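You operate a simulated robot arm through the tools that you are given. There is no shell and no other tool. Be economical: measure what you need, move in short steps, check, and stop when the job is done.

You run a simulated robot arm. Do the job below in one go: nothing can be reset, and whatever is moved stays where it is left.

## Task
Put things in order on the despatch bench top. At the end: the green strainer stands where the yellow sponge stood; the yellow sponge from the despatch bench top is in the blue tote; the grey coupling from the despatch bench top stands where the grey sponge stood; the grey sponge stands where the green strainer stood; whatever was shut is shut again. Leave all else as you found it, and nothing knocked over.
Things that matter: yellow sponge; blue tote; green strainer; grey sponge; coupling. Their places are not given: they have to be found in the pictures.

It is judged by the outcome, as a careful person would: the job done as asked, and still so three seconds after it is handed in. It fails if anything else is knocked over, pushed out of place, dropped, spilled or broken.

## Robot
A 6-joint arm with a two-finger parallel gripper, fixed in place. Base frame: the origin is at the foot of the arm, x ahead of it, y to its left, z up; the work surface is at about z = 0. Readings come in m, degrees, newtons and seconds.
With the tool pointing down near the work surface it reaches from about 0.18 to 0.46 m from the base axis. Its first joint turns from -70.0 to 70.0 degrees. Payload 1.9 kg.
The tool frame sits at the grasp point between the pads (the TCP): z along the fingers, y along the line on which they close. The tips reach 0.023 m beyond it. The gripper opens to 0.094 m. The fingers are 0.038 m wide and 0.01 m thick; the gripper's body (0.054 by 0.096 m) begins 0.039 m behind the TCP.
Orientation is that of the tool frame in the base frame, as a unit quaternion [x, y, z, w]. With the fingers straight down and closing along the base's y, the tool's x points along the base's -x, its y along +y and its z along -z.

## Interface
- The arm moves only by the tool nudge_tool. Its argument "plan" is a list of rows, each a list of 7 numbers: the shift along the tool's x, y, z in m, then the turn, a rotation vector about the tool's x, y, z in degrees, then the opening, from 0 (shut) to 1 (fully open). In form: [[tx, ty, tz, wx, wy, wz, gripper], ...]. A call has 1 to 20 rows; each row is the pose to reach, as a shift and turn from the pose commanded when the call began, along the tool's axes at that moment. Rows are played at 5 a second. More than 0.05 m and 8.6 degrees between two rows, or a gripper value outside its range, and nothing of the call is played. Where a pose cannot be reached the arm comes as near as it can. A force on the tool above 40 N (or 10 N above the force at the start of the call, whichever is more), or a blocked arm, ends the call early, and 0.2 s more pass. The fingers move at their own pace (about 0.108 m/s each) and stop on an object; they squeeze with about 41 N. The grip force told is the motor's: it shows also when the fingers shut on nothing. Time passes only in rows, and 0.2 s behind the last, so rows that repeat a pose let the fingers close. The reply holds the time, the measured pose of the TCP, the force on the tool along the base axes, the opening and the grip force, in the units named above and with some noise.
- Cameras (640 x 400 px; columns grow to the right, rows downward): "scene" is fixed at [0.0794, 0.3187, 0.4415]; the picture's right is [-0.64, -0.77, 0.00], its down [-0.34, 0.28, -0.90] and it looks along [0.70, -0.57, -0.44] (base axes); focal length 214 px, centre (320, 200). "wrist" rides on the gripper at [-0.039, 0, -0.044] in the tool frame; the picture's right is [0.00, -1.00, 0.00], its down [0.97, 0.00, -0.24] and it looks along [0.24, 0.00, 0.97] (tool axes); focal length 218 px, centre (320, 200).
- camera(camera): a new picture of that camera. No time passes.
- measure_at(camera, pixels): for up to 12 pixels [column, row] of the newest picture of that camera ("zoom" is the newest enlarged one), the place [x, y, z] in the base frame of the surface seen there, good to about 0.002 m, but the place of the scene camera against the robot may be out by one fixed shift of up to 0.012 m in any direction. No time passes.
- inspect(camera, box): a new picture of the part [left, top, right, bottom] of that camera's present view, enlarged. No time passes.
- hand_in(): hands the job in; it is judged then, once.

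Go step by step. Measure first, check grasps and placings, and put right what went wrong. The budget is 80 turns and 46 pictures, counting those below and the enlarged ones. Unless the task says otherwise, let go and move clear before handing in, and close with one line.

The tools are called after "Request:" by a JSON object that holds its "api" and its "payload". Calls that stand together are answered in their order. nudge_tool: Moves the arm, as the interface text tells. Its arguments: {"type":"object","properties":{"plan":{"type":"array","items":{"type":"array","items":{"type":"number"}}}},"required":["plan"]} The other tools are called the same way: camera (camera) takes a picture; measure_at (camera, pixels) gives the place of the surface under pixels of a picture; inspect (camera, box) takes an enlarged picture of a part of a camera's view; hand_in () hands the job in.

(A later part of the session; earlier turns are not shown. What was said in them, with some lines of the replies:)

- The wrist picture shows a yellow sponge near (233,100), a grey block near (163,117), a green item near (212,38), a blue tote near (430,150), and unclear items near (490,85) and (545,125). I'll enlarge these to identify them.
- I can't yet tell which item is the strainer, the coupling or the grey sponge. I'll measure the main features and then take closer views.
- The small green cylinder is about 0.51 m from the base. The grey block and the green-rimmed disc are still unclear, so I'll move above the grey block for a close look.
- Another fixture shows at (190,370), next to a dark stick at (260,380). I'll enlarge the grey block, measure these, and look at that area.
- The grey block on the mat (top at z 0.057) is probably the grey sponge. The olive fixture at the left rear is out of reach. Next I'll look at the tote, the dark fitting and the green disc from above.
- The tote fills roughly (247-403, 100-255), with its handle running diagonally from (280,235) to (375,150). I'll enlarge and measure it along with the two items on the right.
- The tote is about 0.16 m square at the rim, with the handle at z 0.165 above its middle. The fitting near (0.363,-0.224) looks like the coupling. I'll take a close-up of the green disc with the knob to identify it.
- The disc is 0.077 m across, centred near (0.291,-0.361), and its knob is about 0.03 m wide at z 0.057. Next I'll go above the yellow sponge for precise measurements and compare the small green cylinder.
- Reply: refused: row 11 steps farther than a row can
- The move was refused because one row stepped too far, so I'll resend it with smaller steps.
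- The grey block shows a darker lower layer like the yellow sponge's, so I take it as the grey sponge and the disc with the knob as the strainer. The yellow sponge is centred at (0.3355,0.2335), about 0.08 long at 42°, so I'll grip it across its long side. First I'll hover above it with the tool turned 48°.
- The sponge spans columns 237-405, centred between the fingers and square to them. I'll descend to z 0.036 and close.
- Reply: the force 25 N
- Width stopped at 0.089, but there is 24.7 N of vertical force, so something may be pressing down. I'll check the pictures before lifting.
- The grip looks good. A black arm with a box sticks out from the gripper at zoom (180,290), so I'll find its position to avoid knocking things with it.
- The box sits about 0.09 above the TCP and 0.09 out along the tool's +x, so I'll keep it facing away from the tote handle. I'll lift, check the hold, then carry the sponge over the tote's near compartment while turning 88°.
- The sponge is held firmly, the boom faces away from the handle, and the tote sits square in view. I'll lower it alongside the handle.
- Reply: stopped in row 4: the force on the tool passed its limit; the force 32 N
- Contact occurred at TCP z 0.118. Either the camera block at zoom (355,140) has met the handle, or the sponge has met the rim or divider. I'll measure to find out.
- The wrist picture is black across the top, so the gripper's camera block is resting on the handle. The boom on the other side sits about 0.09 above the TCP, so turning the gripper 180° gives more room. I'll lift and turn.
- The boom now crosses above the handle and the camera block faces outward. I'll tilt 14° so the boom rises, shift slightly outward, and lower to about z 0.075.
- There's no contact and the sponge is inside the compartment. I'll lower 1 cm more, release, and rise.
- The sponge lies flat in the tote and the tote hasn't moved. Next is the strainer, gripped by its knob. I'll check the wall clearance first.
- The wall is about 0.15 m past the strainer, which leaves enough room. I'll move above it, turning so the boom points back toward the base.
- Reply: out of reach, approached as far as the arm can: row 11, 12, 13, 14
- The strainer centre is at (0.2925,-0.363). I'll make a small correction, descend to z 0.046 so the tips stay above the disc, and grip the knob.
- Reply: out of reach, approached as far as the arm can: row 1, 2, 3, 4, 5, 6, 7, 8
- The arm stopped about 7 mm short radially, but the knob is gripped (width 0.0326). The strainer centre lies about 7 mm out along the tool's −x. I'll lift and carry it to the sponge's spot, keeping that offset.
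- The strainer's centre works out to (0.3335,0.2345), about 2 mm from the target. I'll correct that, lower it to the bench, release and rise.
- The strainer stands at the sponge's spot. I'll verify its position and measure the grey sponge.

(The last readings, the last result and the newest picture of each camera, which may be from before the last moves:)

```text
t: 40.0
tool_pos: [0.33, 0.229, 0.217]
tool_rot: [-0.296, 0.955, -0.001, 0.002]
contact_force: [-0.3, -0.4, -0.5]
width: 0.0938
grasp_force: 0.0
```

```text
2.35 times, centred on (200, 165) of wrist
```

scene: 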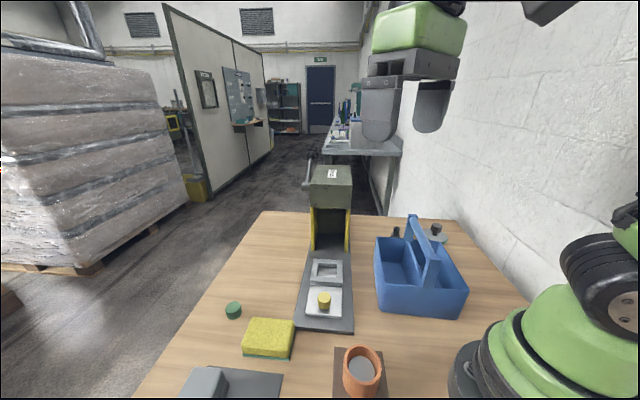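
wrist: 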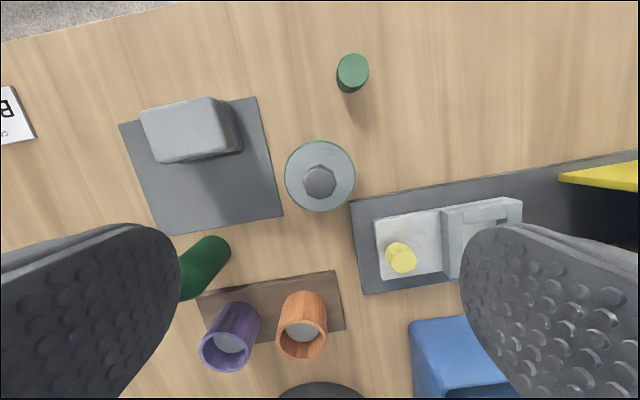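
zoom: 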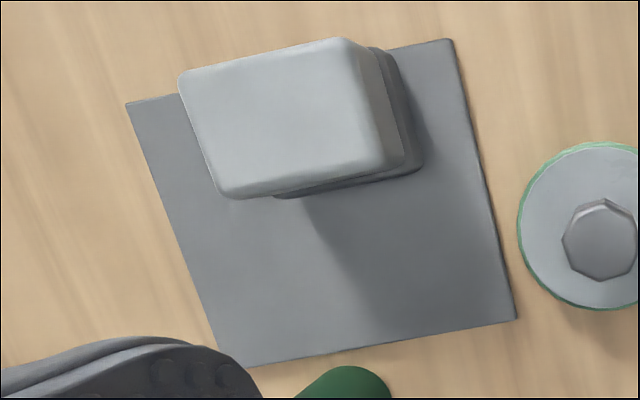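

The strainer is at (0.3355,0.2316), within 2 mm of target. The grey sponge's centre is near (0.305,0.3595), with its long axis about 0.06 at −45°. I'll hover above it, slightly inward to stay in reach.

Request:
{"api": "nudge_tool", "payload": {"plan": [[-0.01, 0.03, 0.01, 0, 0, -3, 1], [-0.02, 0.06, 0.03, 0, 0, -6, 1], [-0.03, 0.09, 0.06, 0, 0, -9, 1], [-0.0393, 0.1191, 0.085, 0, 0, -10.6, 1], [-0.0393, 0.1191, 0.097, 0, 0, -10.6, 1], [-0.0393, 0.1191, 0.097, 0, 0, -10.6, 1]]}}

Request:
{"api": "camera", "payload": {"camera": "wrist"}}

```text
t: 41.4
tool_pos: [0.2961, 0.3496, 0.1177]
tool_rot: [-0.383, 0.924, 0.0, 0.001]
contact_force: [0.0, 1.1, -0.5]
width: 0.0938
grasp_force: 0.1
```

```text
11 pictures are left
```

wrist: 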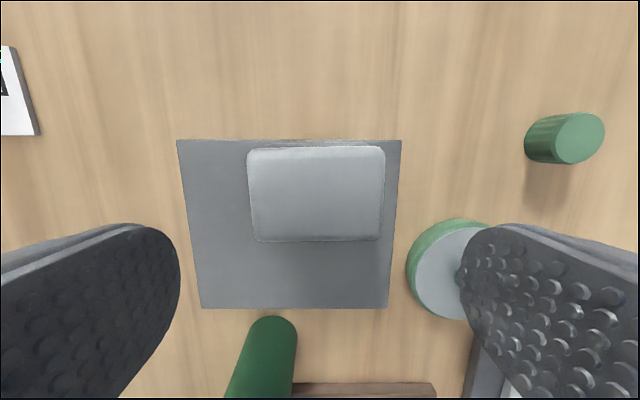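

Request:
{"api": "measure_at", "payload": {"camera": "wrist", "pixels": [[252, 155], [380, 152], [378, 234], [262, 236], [317, 193], [320, 145], [200, 305], [388, 306], [178, 142], [400, 142], [320, 243]]}}

```text
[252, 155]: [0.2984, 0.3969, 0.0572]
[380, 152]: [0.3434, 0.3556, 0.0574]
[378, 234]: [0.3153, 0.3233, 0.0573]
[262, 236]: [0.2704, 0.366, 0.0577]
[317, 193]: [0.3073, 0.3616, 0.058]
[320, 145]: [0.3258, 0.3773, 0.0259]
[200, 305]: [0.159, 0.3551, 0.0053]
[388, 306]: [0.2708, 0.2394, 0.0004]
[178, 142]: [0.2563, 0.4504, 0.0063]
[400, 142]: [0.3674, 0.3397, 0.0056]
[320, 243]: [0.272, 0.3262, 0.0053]
```

The grey sponge's centre is (0.307,0.360), about 15 mm outward of the TCP, and it is centred between the fingers. The pads still overlap it well, so I'll descend and grip.

Request:
{"api": "nudge_tool", "payload": {"plan": [[0, 0, 0.035, 0, 0, 0, 1], [-0.001, 0, 0.06, 0, 0, 0, 1], [-0.001, 0, 0.0757, 0, 0, 0, 1], [-0.001, 0, 0.0757, 0, 0, 0, 0.7], [-0.001, 0, 0.0757, 0, 0, 0, 0.5], [-0.001, 0, 0.0757, 0, 0, 0, 0.4], [-0.001, 0, 0.0757, 0, 0, 0, 0.4]]}}

```text
t: 43.0
tool_pos: [0.2963, 0.3498, 0.0445]
tool_rot: [-0.384, 0.923, -0.001, 0.002]
contact_force: [0.2, -0.2, 0.0]
width: 0.0694
grasp_force: 41.2
```

Gripped at width 0.069. I'll lift and carry it on a high path to the strainer's old spot, keeping the offset.

Request:
{"api": "nudge_tool", "payload": {"plan": [[0, 0, -0.04, 0, 0, 0, 0.4], [0, 0, -0.08, 0, 0, 0, 0.4], [0, 0, -0.115, 0, 0, 0, 0.4], [0.03165, -0.0303, -0.135, 0, 0, 6.01, 0.4], [0.0633, -0.0606, -0.155, 0, 0, 12.02, 0.4], [0.09495, -0.0909, -0.175, 0, 0, 18.03, 0.4], [0.1266, -0.1212, -0.195, 0, 0, 24.04, 0.4], [0.15825, -0.1515, -0.215, 0, 0, 30.05, 0.4], [0.1899, -0.1818, -0.215, 0, 0, 36.06, 0.4], [0.22155, -0.2121, -0.215, 0, 0, 42.07, 0.4], [0.2532, -0.2424, -0.215, 0, 0, 48.08, 0.4], [0.28485, -0.2727, -0.215, 0, 0, 54.1, 0.4], [0.3165, -0.303, -0.215, 0, 0, 60.1, 0.4], [0.34815, -0.3333, -0.215, 0, 0, 66.1, 0.4], [0.3798, -0.3636, -0.215, 0, 0, 72.1, 0.4], [0.41145, -0.3939, -0.215, 0, 0, 78.1, 0.4], [0.4431, -0.4242, -0.195, 0, 0, 84.1, 0.4], [0.47475, -0.4545, -0.175, 0, 0, 90.2, 0.4], [0.5064, -0.4848, -0.155, 0, 0, 96.2, 0.4], [0.5064, -0.4848, -0.12, 0, 0, 96.2, 0.4]]}}

Request:
{"api": "camera", "payload": {"camera": "wrist"}}

```text
t: 47.2
tool_pos: [0.2801, -0.351, 0.1621]
tool_rot: [0.432, 0.902, 0.002, 0.001]
contact_force: [0.3, 0.6, -0.2]
width: 0.0697
grasp_force: 41.0
```

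```text
10 pictures are left
```

wrist: 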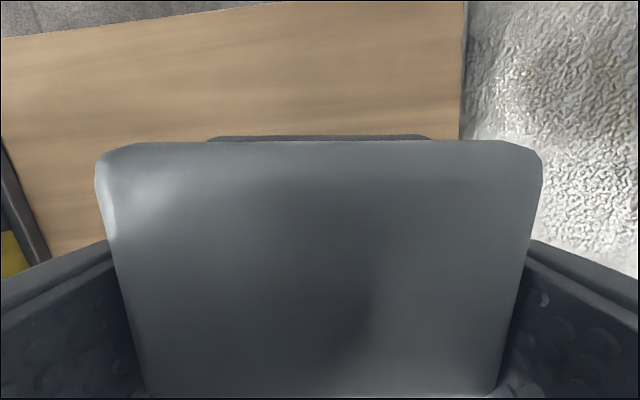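

The sponge is held level, and its centre is estimated at about (0.290,-0.363). I'll lower it, watching for contact, then release.

Request:
{"api": "nudge_tool", "payload": {"plan": [[-0.001, 0.001, 0.045, 0, 0, 0, 0.4], [-0.001, 0.001, 0.085, 0, 0, 0, 0.4], [-0.001, 0.001, 0.11, 0, 0, 0, 0.4], [-0.001, 0.001, 0.12, 0, 0, 0, 0.4], [-0.001, 0.001, 0.123, 0, 0, 0, 0.4], [-0.001, 0.001, 0.123, 0, 0, 0, 0.4]]}}

```text
t: 48.6
tool_pos: [0.2814, -0.3503, 0.0396]
tool_rot: [0.431, 0.902, 0.001, 0.001]
contact_force: [-0.2, -0.1, -0.8]
width: 0.0695
grasp_force: 40.8
```

It's about 1 mm above the bench, so I'll settle it, release and rise.

Request:
{"api": "nudge_tool", "payload": {"plan": [[0, 0, 0.0015, 0, 0, 0, 0.4], [0, 0, 0.0015, 0, 0, 0, 0.4], [0, 0, 0.0015, 0, 0, 0, 0.8], [0, 0, 0.0015, 0, 0, 0, 1], [0, 0, 0.0015, 0, 0, 0, 1], [0.0, 0, -0.03, 0, 0, 0, 1], [0.0, 0, -0.07, 0, 0, 0, 1], [0.01, 0, -0.11, 0, 0, 0, 1], [0.03, 0.01, -0.14, 0, 0, 0, 1], [0.04, 0.02, -0.15, 0, 0, 0, 1], [0.04, 0.02, -0.15, 0, 0, 0, 1]]}}

Request:
{"api": "camera", "payload": {"camera": "wrist"}}

```text
t: 51.0
tool_pos: [0.2737, -0.3067, 0.1902]
tool_rot: [0.431, 0.902, 0.001, 0.001]
contact_force: [0.1, -0.4, -0.1]
width: 0.0939
grasp_force: 0.1
```

```text
9 pictures are left
```

wrist: 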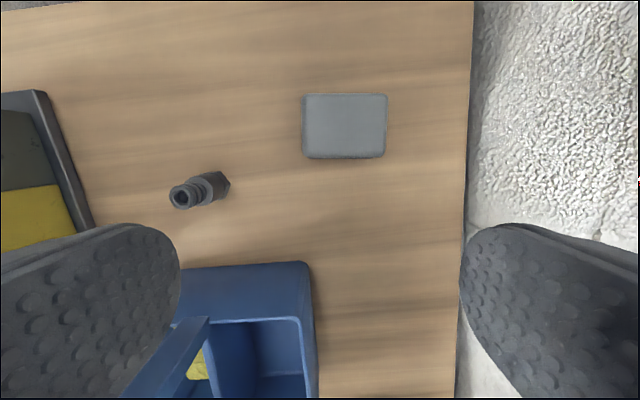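

Request:
{"api": "measure_at", "payload": {"camera": "wrist", "pixels": [[306, 97], [383, 97], [382, 155], [306, 154], [344, 126], [178, 197], [186, 196], [203, 180], [206, 205], [229, 186], [217, 173], [220, 200]]}}

Request:
{"api": "inspect", "payload": {"camera": "wrist", "box": [150, 150, 250, 230]}}

```text
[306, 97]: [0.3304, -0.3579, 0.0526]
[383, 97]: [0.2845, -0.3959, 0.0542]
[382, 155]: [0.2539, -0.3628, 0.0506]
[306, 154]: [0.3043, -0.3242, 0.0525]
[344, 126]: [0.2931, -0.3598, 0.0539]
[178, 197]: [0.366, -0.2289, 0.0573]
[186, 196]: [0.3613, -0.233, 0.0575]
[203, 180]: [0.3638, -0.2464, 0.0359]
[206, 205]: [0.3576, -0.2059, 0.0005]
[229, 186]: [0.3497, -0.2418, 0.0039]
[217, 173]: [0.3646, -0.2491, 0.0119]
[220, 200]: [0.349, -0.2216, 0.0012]
```

```text
5.00 times, centred on (200, 190) of wrist
```

zoom: 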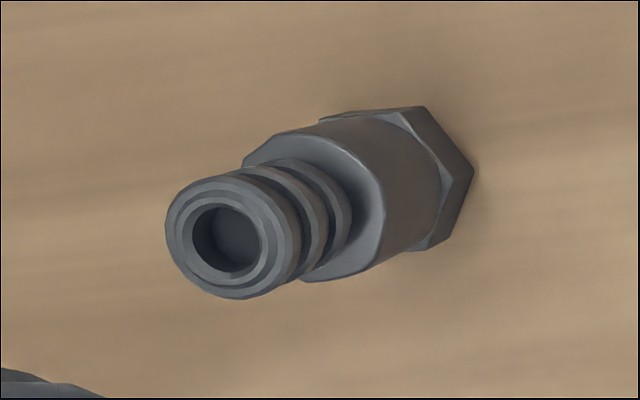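

The grey sponge is at (0.293,-0.360), within 3 mm of target. The coupling stands near (0.364,-0.231). I'll approach with the boom pointing to about 200°, away from the tote handle, and the TCP about 12 mm inward of the coupling.

Request:
{"api": "nudge_tool", "payload": {"plan": [[0.001, 0.012, 0, 0, 0, -8, 1], [0.002, 0.024, 0, 0, 0, -16, 1], [0.003, 0.036, 0, 0, 0, -24, 1], [0.003, 0.048, 0, 0, 0, -32, 1], [0.004, 0.06, 0, 0, 0, -40, 1], [0.005, 0.072, 0, 0, 0, -48, 1], [0.005, 0.084, 0, 0, 0, -56, 1], [0.006, 0.096, 0, 0, 0, -64, 1], [0.0061, 0.1064, 0, 0, 0, -71, 1], [0.0061, 0.1064, 0.03, 0, 0, -71, 1], [0.0061, 0.1064, 0.06, 0, 0, -71, 1], [0.0061, 0.1064, 0.06, 0, 0, -71, 1]]}}

Request:
{"api": "camera", "payload": {"camera": "wrist"}}

```text
t: 53.6
tool_pos: [0.3532, -0.2365, 0.13]
tool_rot: [-0.173, 0.985, 0.0, 0.002]
contact_force: [0.0, 0.4, -0.2]
width: 0.0939
grasp_force: 0.1
```

```text
7 pictures are left
```

wrist: 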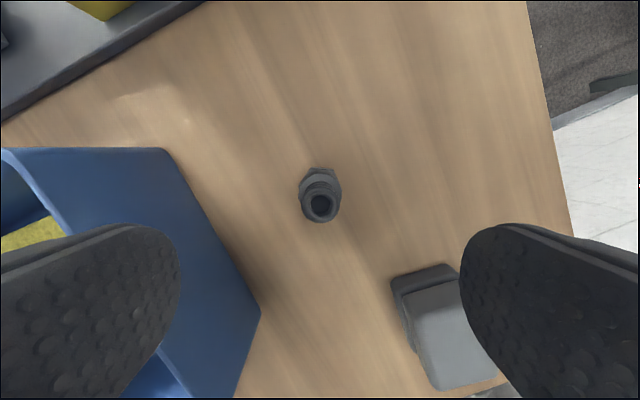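

Request:
{"api": "measure_at", "payload": {"camera": "wrist", "pixels": [[320, 190], [320, 219], [303, 204], [338, 204], [320, 203], [310, 168], [334, 170], [301, 190], [341, 186]]}}

```text
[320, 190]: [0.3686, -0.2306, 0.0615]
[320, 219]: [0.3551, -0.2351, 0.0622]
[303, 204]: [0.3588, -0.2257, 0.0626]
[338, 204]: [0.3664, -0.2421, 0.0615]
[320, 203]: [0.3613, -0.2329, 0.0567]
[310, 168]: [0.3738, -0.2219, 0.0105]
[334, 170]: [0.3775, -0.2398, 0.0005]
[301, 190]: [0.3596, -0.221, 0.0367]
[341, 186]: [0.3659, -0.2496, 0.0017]
```

The coupling's axis is at (0.362,-0.233), centred between the fingers. I'll back up 2.5 mm, descend to z 0.032 and grip.

Request:
{"api": "nudge_tool", "payload": {"plan": [[0.0025, 0, 0.04, 0, 0, 0, 1], [0.0025, 0, 0.075, 0, 0, 0, 1], [0.0025, 0, 0.098, 0, 0, 0, 1], [0.0025, 0, 0.098, 0, 0, 0, 0.7], [0.0025, 0, 0.098, 0, 0, 0, 0.4], [0.0025, 0, 0.098, 0, 0, 0, 0.1], [0.0025, 0, 0.098, 0, 0, 0, 0.1], [0.0025, 0, 0.098, 0, 0, 0, 0.1]]}}

```text
t: 55.4
tool_pos: [0.3512, -0.2354, 0.0317]
tool_rot: [-0.172, 0.985, 0.0, 0.002]
contact_force: [1.3, 0.1, 0.5]
width: 0.0324
grasp_force: 41.0
```

The coupling is gripped at width 0.0324. I'll lift and carry it to the grey sponge's old place on the mat.

Request:
{"api": "nudge_tool", "payload": {"plan": [[0, 0, -0.045, 0, 0, 0, 0.1], [0, 0, -0.09, 0, 0, 0, 0.1], [0, 0, -0.135, 0, 0, 0, 0.1], [0, 0, -0.175, 0, 0, 0, 0.1], [-0.0114, 0.04368, -0.19, 0, 0, -2.3, 0.1], [-0.0228, 0.08735, -0.205, 0, 0, -4.6, 0.1], [-0.0342, 0.13103, -0.215, 0, 0, -6.9, 0.1], [-0.0456, 0.17471, -0.215, 0, 0, -9.1, 0.1], [-0.057, 0.21838, -0.215, 0, 0, -11.4, 0.1], [-0.0684, 0.26206, -0.215, 0, 0, -13.7, 0.1], [-0.0798, 0.30574, -0.215, 0, 0, -16, 0.1], [-0.0912, 0.34942, -0.215, 0, 0, -18.3, 0.1], [-0.1026, 0.39309, -0.215, 0, 0, -20.6, 0.1], [-0.114, 0.43677, -0.2, 0, 0, -22.8, 0.1], [-0.1254, 0.48045, -0.18, 0, 0, -25.1, 0.1], [-0.1368, 0.52412, -0.16, 0, 0, -27.4, 0.1], [-0.1482, 0.5678, -0.14, 0, 0, -29.7, 0.1], [-0.1482, 0.5678, -0.1, 0, 0, -29.7, 0.1], [-0.1482, 0.5678, -0.1, 0, 0, -29.7, 0.1]]}}

Request:
{"api": "camera", "payload": {"camera": "wrist"}}

```text
t: 59.4
tool_pos: [0.2961, 0.3479, 0.1312]
tool_rot: [-0.419, 0.908, 0.0, 0.001]
contact_force: [-0.2, -0.2, 0.2]
width: 0.0327
grasp_force: 41.0
```

```text
6 pictures are left
```

wrist: 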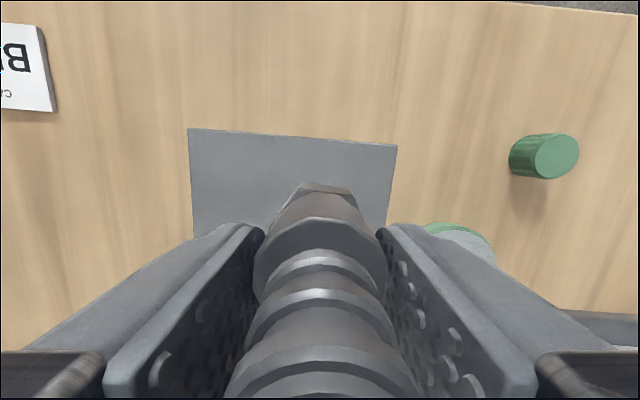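

The coupling is upright over the mat, about 5 mm short radially. I'll nudge it outward and lower it to the mat surface (z ≈ 0.006).

Request:
{"api": "nudge_tool", "payload": {"plan": [[-0.0035, 0, 0.04, 0, 0, 0, 0.1], [-0.0035, 0, 0.075, 0, 0, 0, 0.1], [-0.0035, 0, 0.087, 0, 0, 0, 0.1], [-0.0035, 0, 0.0925, 0, 0, 0, 0.1], [-0.0035, 0, 0.0925, 0, 0, 0, 0.1]]}}

```text
t: 60.6
tool_pos: [0.2956, 0.3489, 0.0388]
tool_rot: [-0.42, 0.908, -0.001, 0.001]
contact_force: [-0.4, 0.2, -1.0]
width: 0.0323
grasp_force: 41.3
out of reach, approached as far as the arm can: row 4, 5
```

Request:
{"api": "nudge_tool", "payload": {"plan": [[0.001, 0, 0.001, 0, 0, 0, 0.1], [0.001, 0, 0.0018, 0, 0, 0, 0.1], [0.001, 0, 0.0018, 0, 0, 0, 0.1]]}}

Request:
{"api": "inspect", "payload": {"camera": "scene", "box": [140, 280, 300, 400]}}

```text
t: 61.4
tool_pos: [0.2951, 0.3486, 0.0379]
tool_rot: [-0.419, 0.908, -0.001, 0.001]
contact_force: [0.6, -0.3, -0.8]
width: 0.0323
grasp_force: 41.3
```

```text
3.33 times, centred on (220, 340) of scene
```

zoom: 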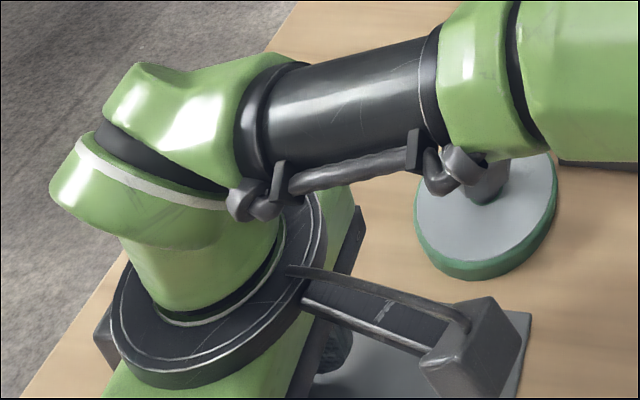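

There's still no contact force, so I'll ease down a little further until it touches.

Request:
{"api": "nudge_tool", "payload": {"plan": [[0, 0, 0.0008, 0, 0, 0, 0.1], [0, 0, 0.0014, 0, 0, 0, 0.1], [0, 0, 0.0014, 0, 0, 0, 0.1]]}}

```text
t: 62.2
tool_pos: [0.2956, 0.3482, 0.037]
tool_rot: [-0.42, 0.907, 0.0, 0.002]
contact_force: [-0.3, 0.3, -0.2]
width: 0.0323
grasp_force: 41.1
```

Request:
{"api": "nudge_tool", "payload": {"plan": [[0, 0, 0.0008, 0, 0, 0, 0.1], [0, 0, 0.0016, 0, 0, 0, 0.1], [0, 0, 0.0016, 0, 0, 0, 0.1]]}}

```text
t: 63.0
tool_pos: [0.2961, 0.3484, 0.0372]
tool_rot: [-0.419, 0.908, 0.001, 0.003]
contact_force: [-6.1, -11.8, 26.4]
width: 0.0327
grasp_force: 41.0
```

It's in contact now (26 N). I'll ease up 1 mm, open, and rise straight up.

Request:
{"api": "nudge_tool", "payload": {"plan": [[0, 0, -0.0012, 0, 0, 0, 0.1], [0, 0, -0.0012, 0, 0, 0, 0.1], [0, 0, -0.0012, 0, 0, 0, 0.6], [0, 0, -0.0012, 0, 0, 0, 0.8], [0, 0, -0.0012, 0, 0, 0, 0.8], [0, 0, -0.03, 0, 0, 0, 0.8], [0, 0, -0.07, 0, 0, 0, 0.8], [0.01, 0, -0.11, 0, 0, 0, 0.9], [0.03, 0, -0.15, 0, 0, 0, 1], [0.05, 0, -0.19, 0, 0, 0, 1], [0.05, 0, -0.19, 0, 0, 0, 1]]}}

Request:
{"api": "camera", "payload": {"camera": "wrist"}}

```text
t: 65.4
tool_pos: [0.2621, 0.3089, 0.2273]
tool_rot: [-0.419, 0.908, 0.0, 0.001]
contact_force: [-0.3, -0.8, 0.6]
width: 0.094
grasp_force: 0.1
```

```text
4 pictures are left
```

wrist: 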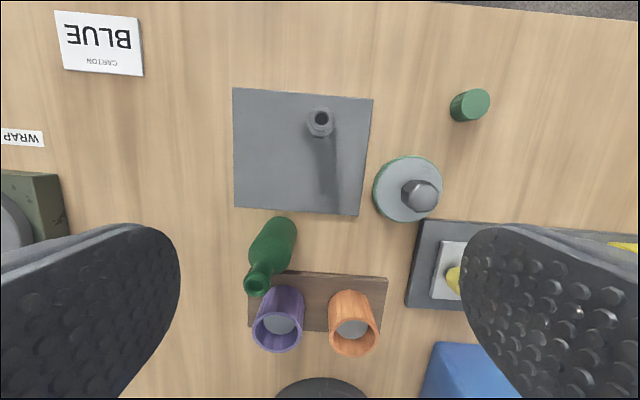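

The coupling stands upright on the mat at (320,120). I'll verify the position and the mat corners, and take a scene view.

Request:
{"api": "measure_at", "payload": {"camera": "wrist", "pixels": [[309, 120], [331, 120], [320, 108], [322, 134], [235, 90], [370, 99], [357, 212], [237, 205], [376, 188], [441, 188], [408, 157], [408, 221]]}}

Request:
{"api": "camera", "payload": {"camera": "scene"}}

```text
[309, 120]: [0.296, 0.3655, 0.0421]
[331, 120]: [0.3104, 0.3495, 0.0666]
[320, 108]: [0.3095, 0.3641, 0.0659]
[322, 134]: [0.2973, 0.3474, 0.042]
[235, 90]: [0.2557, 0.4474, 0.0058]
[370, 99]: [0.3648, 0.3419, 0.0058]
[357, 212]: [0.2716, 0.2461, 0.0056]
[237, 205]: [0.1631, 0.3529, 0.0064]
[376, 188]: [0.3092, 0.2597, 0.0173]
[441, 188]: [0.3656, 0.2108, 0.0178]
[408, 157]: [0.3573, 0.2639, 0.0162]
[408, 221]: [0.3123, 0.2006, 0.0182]
```

```text
3 pictures are left
```

scene: 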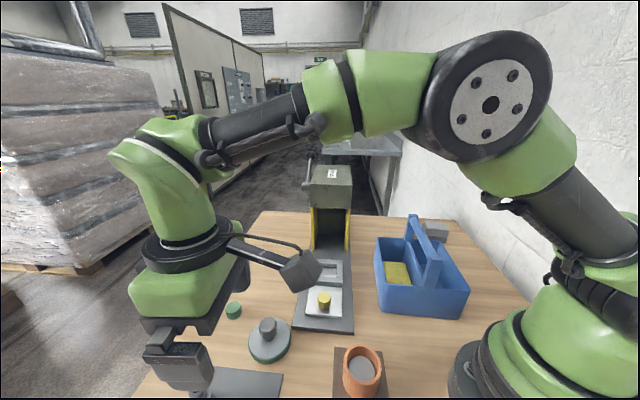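

The pictures confirm the coupling at (0.304,0.357), the strainer at (0.336,0.233), and the grey sponge at (0.293,-0.360). The yellow sponge is in the tote, nothing else has moved, and the gripper is open and clear. I'm handing in.

Request:
{"api": "hand_in", "payload": {}}

```text
The job is handed in.
```

The job is handed in: the yellow sponge is in the blue tote, and the green strainer, grey sponge and grey coupling each stand within about 4 mm of their set places. I found nothing that had been shut, and nothing was knocked over. The strainer wasn't labelled; I took it to be the green-rimmed disc with the knob.
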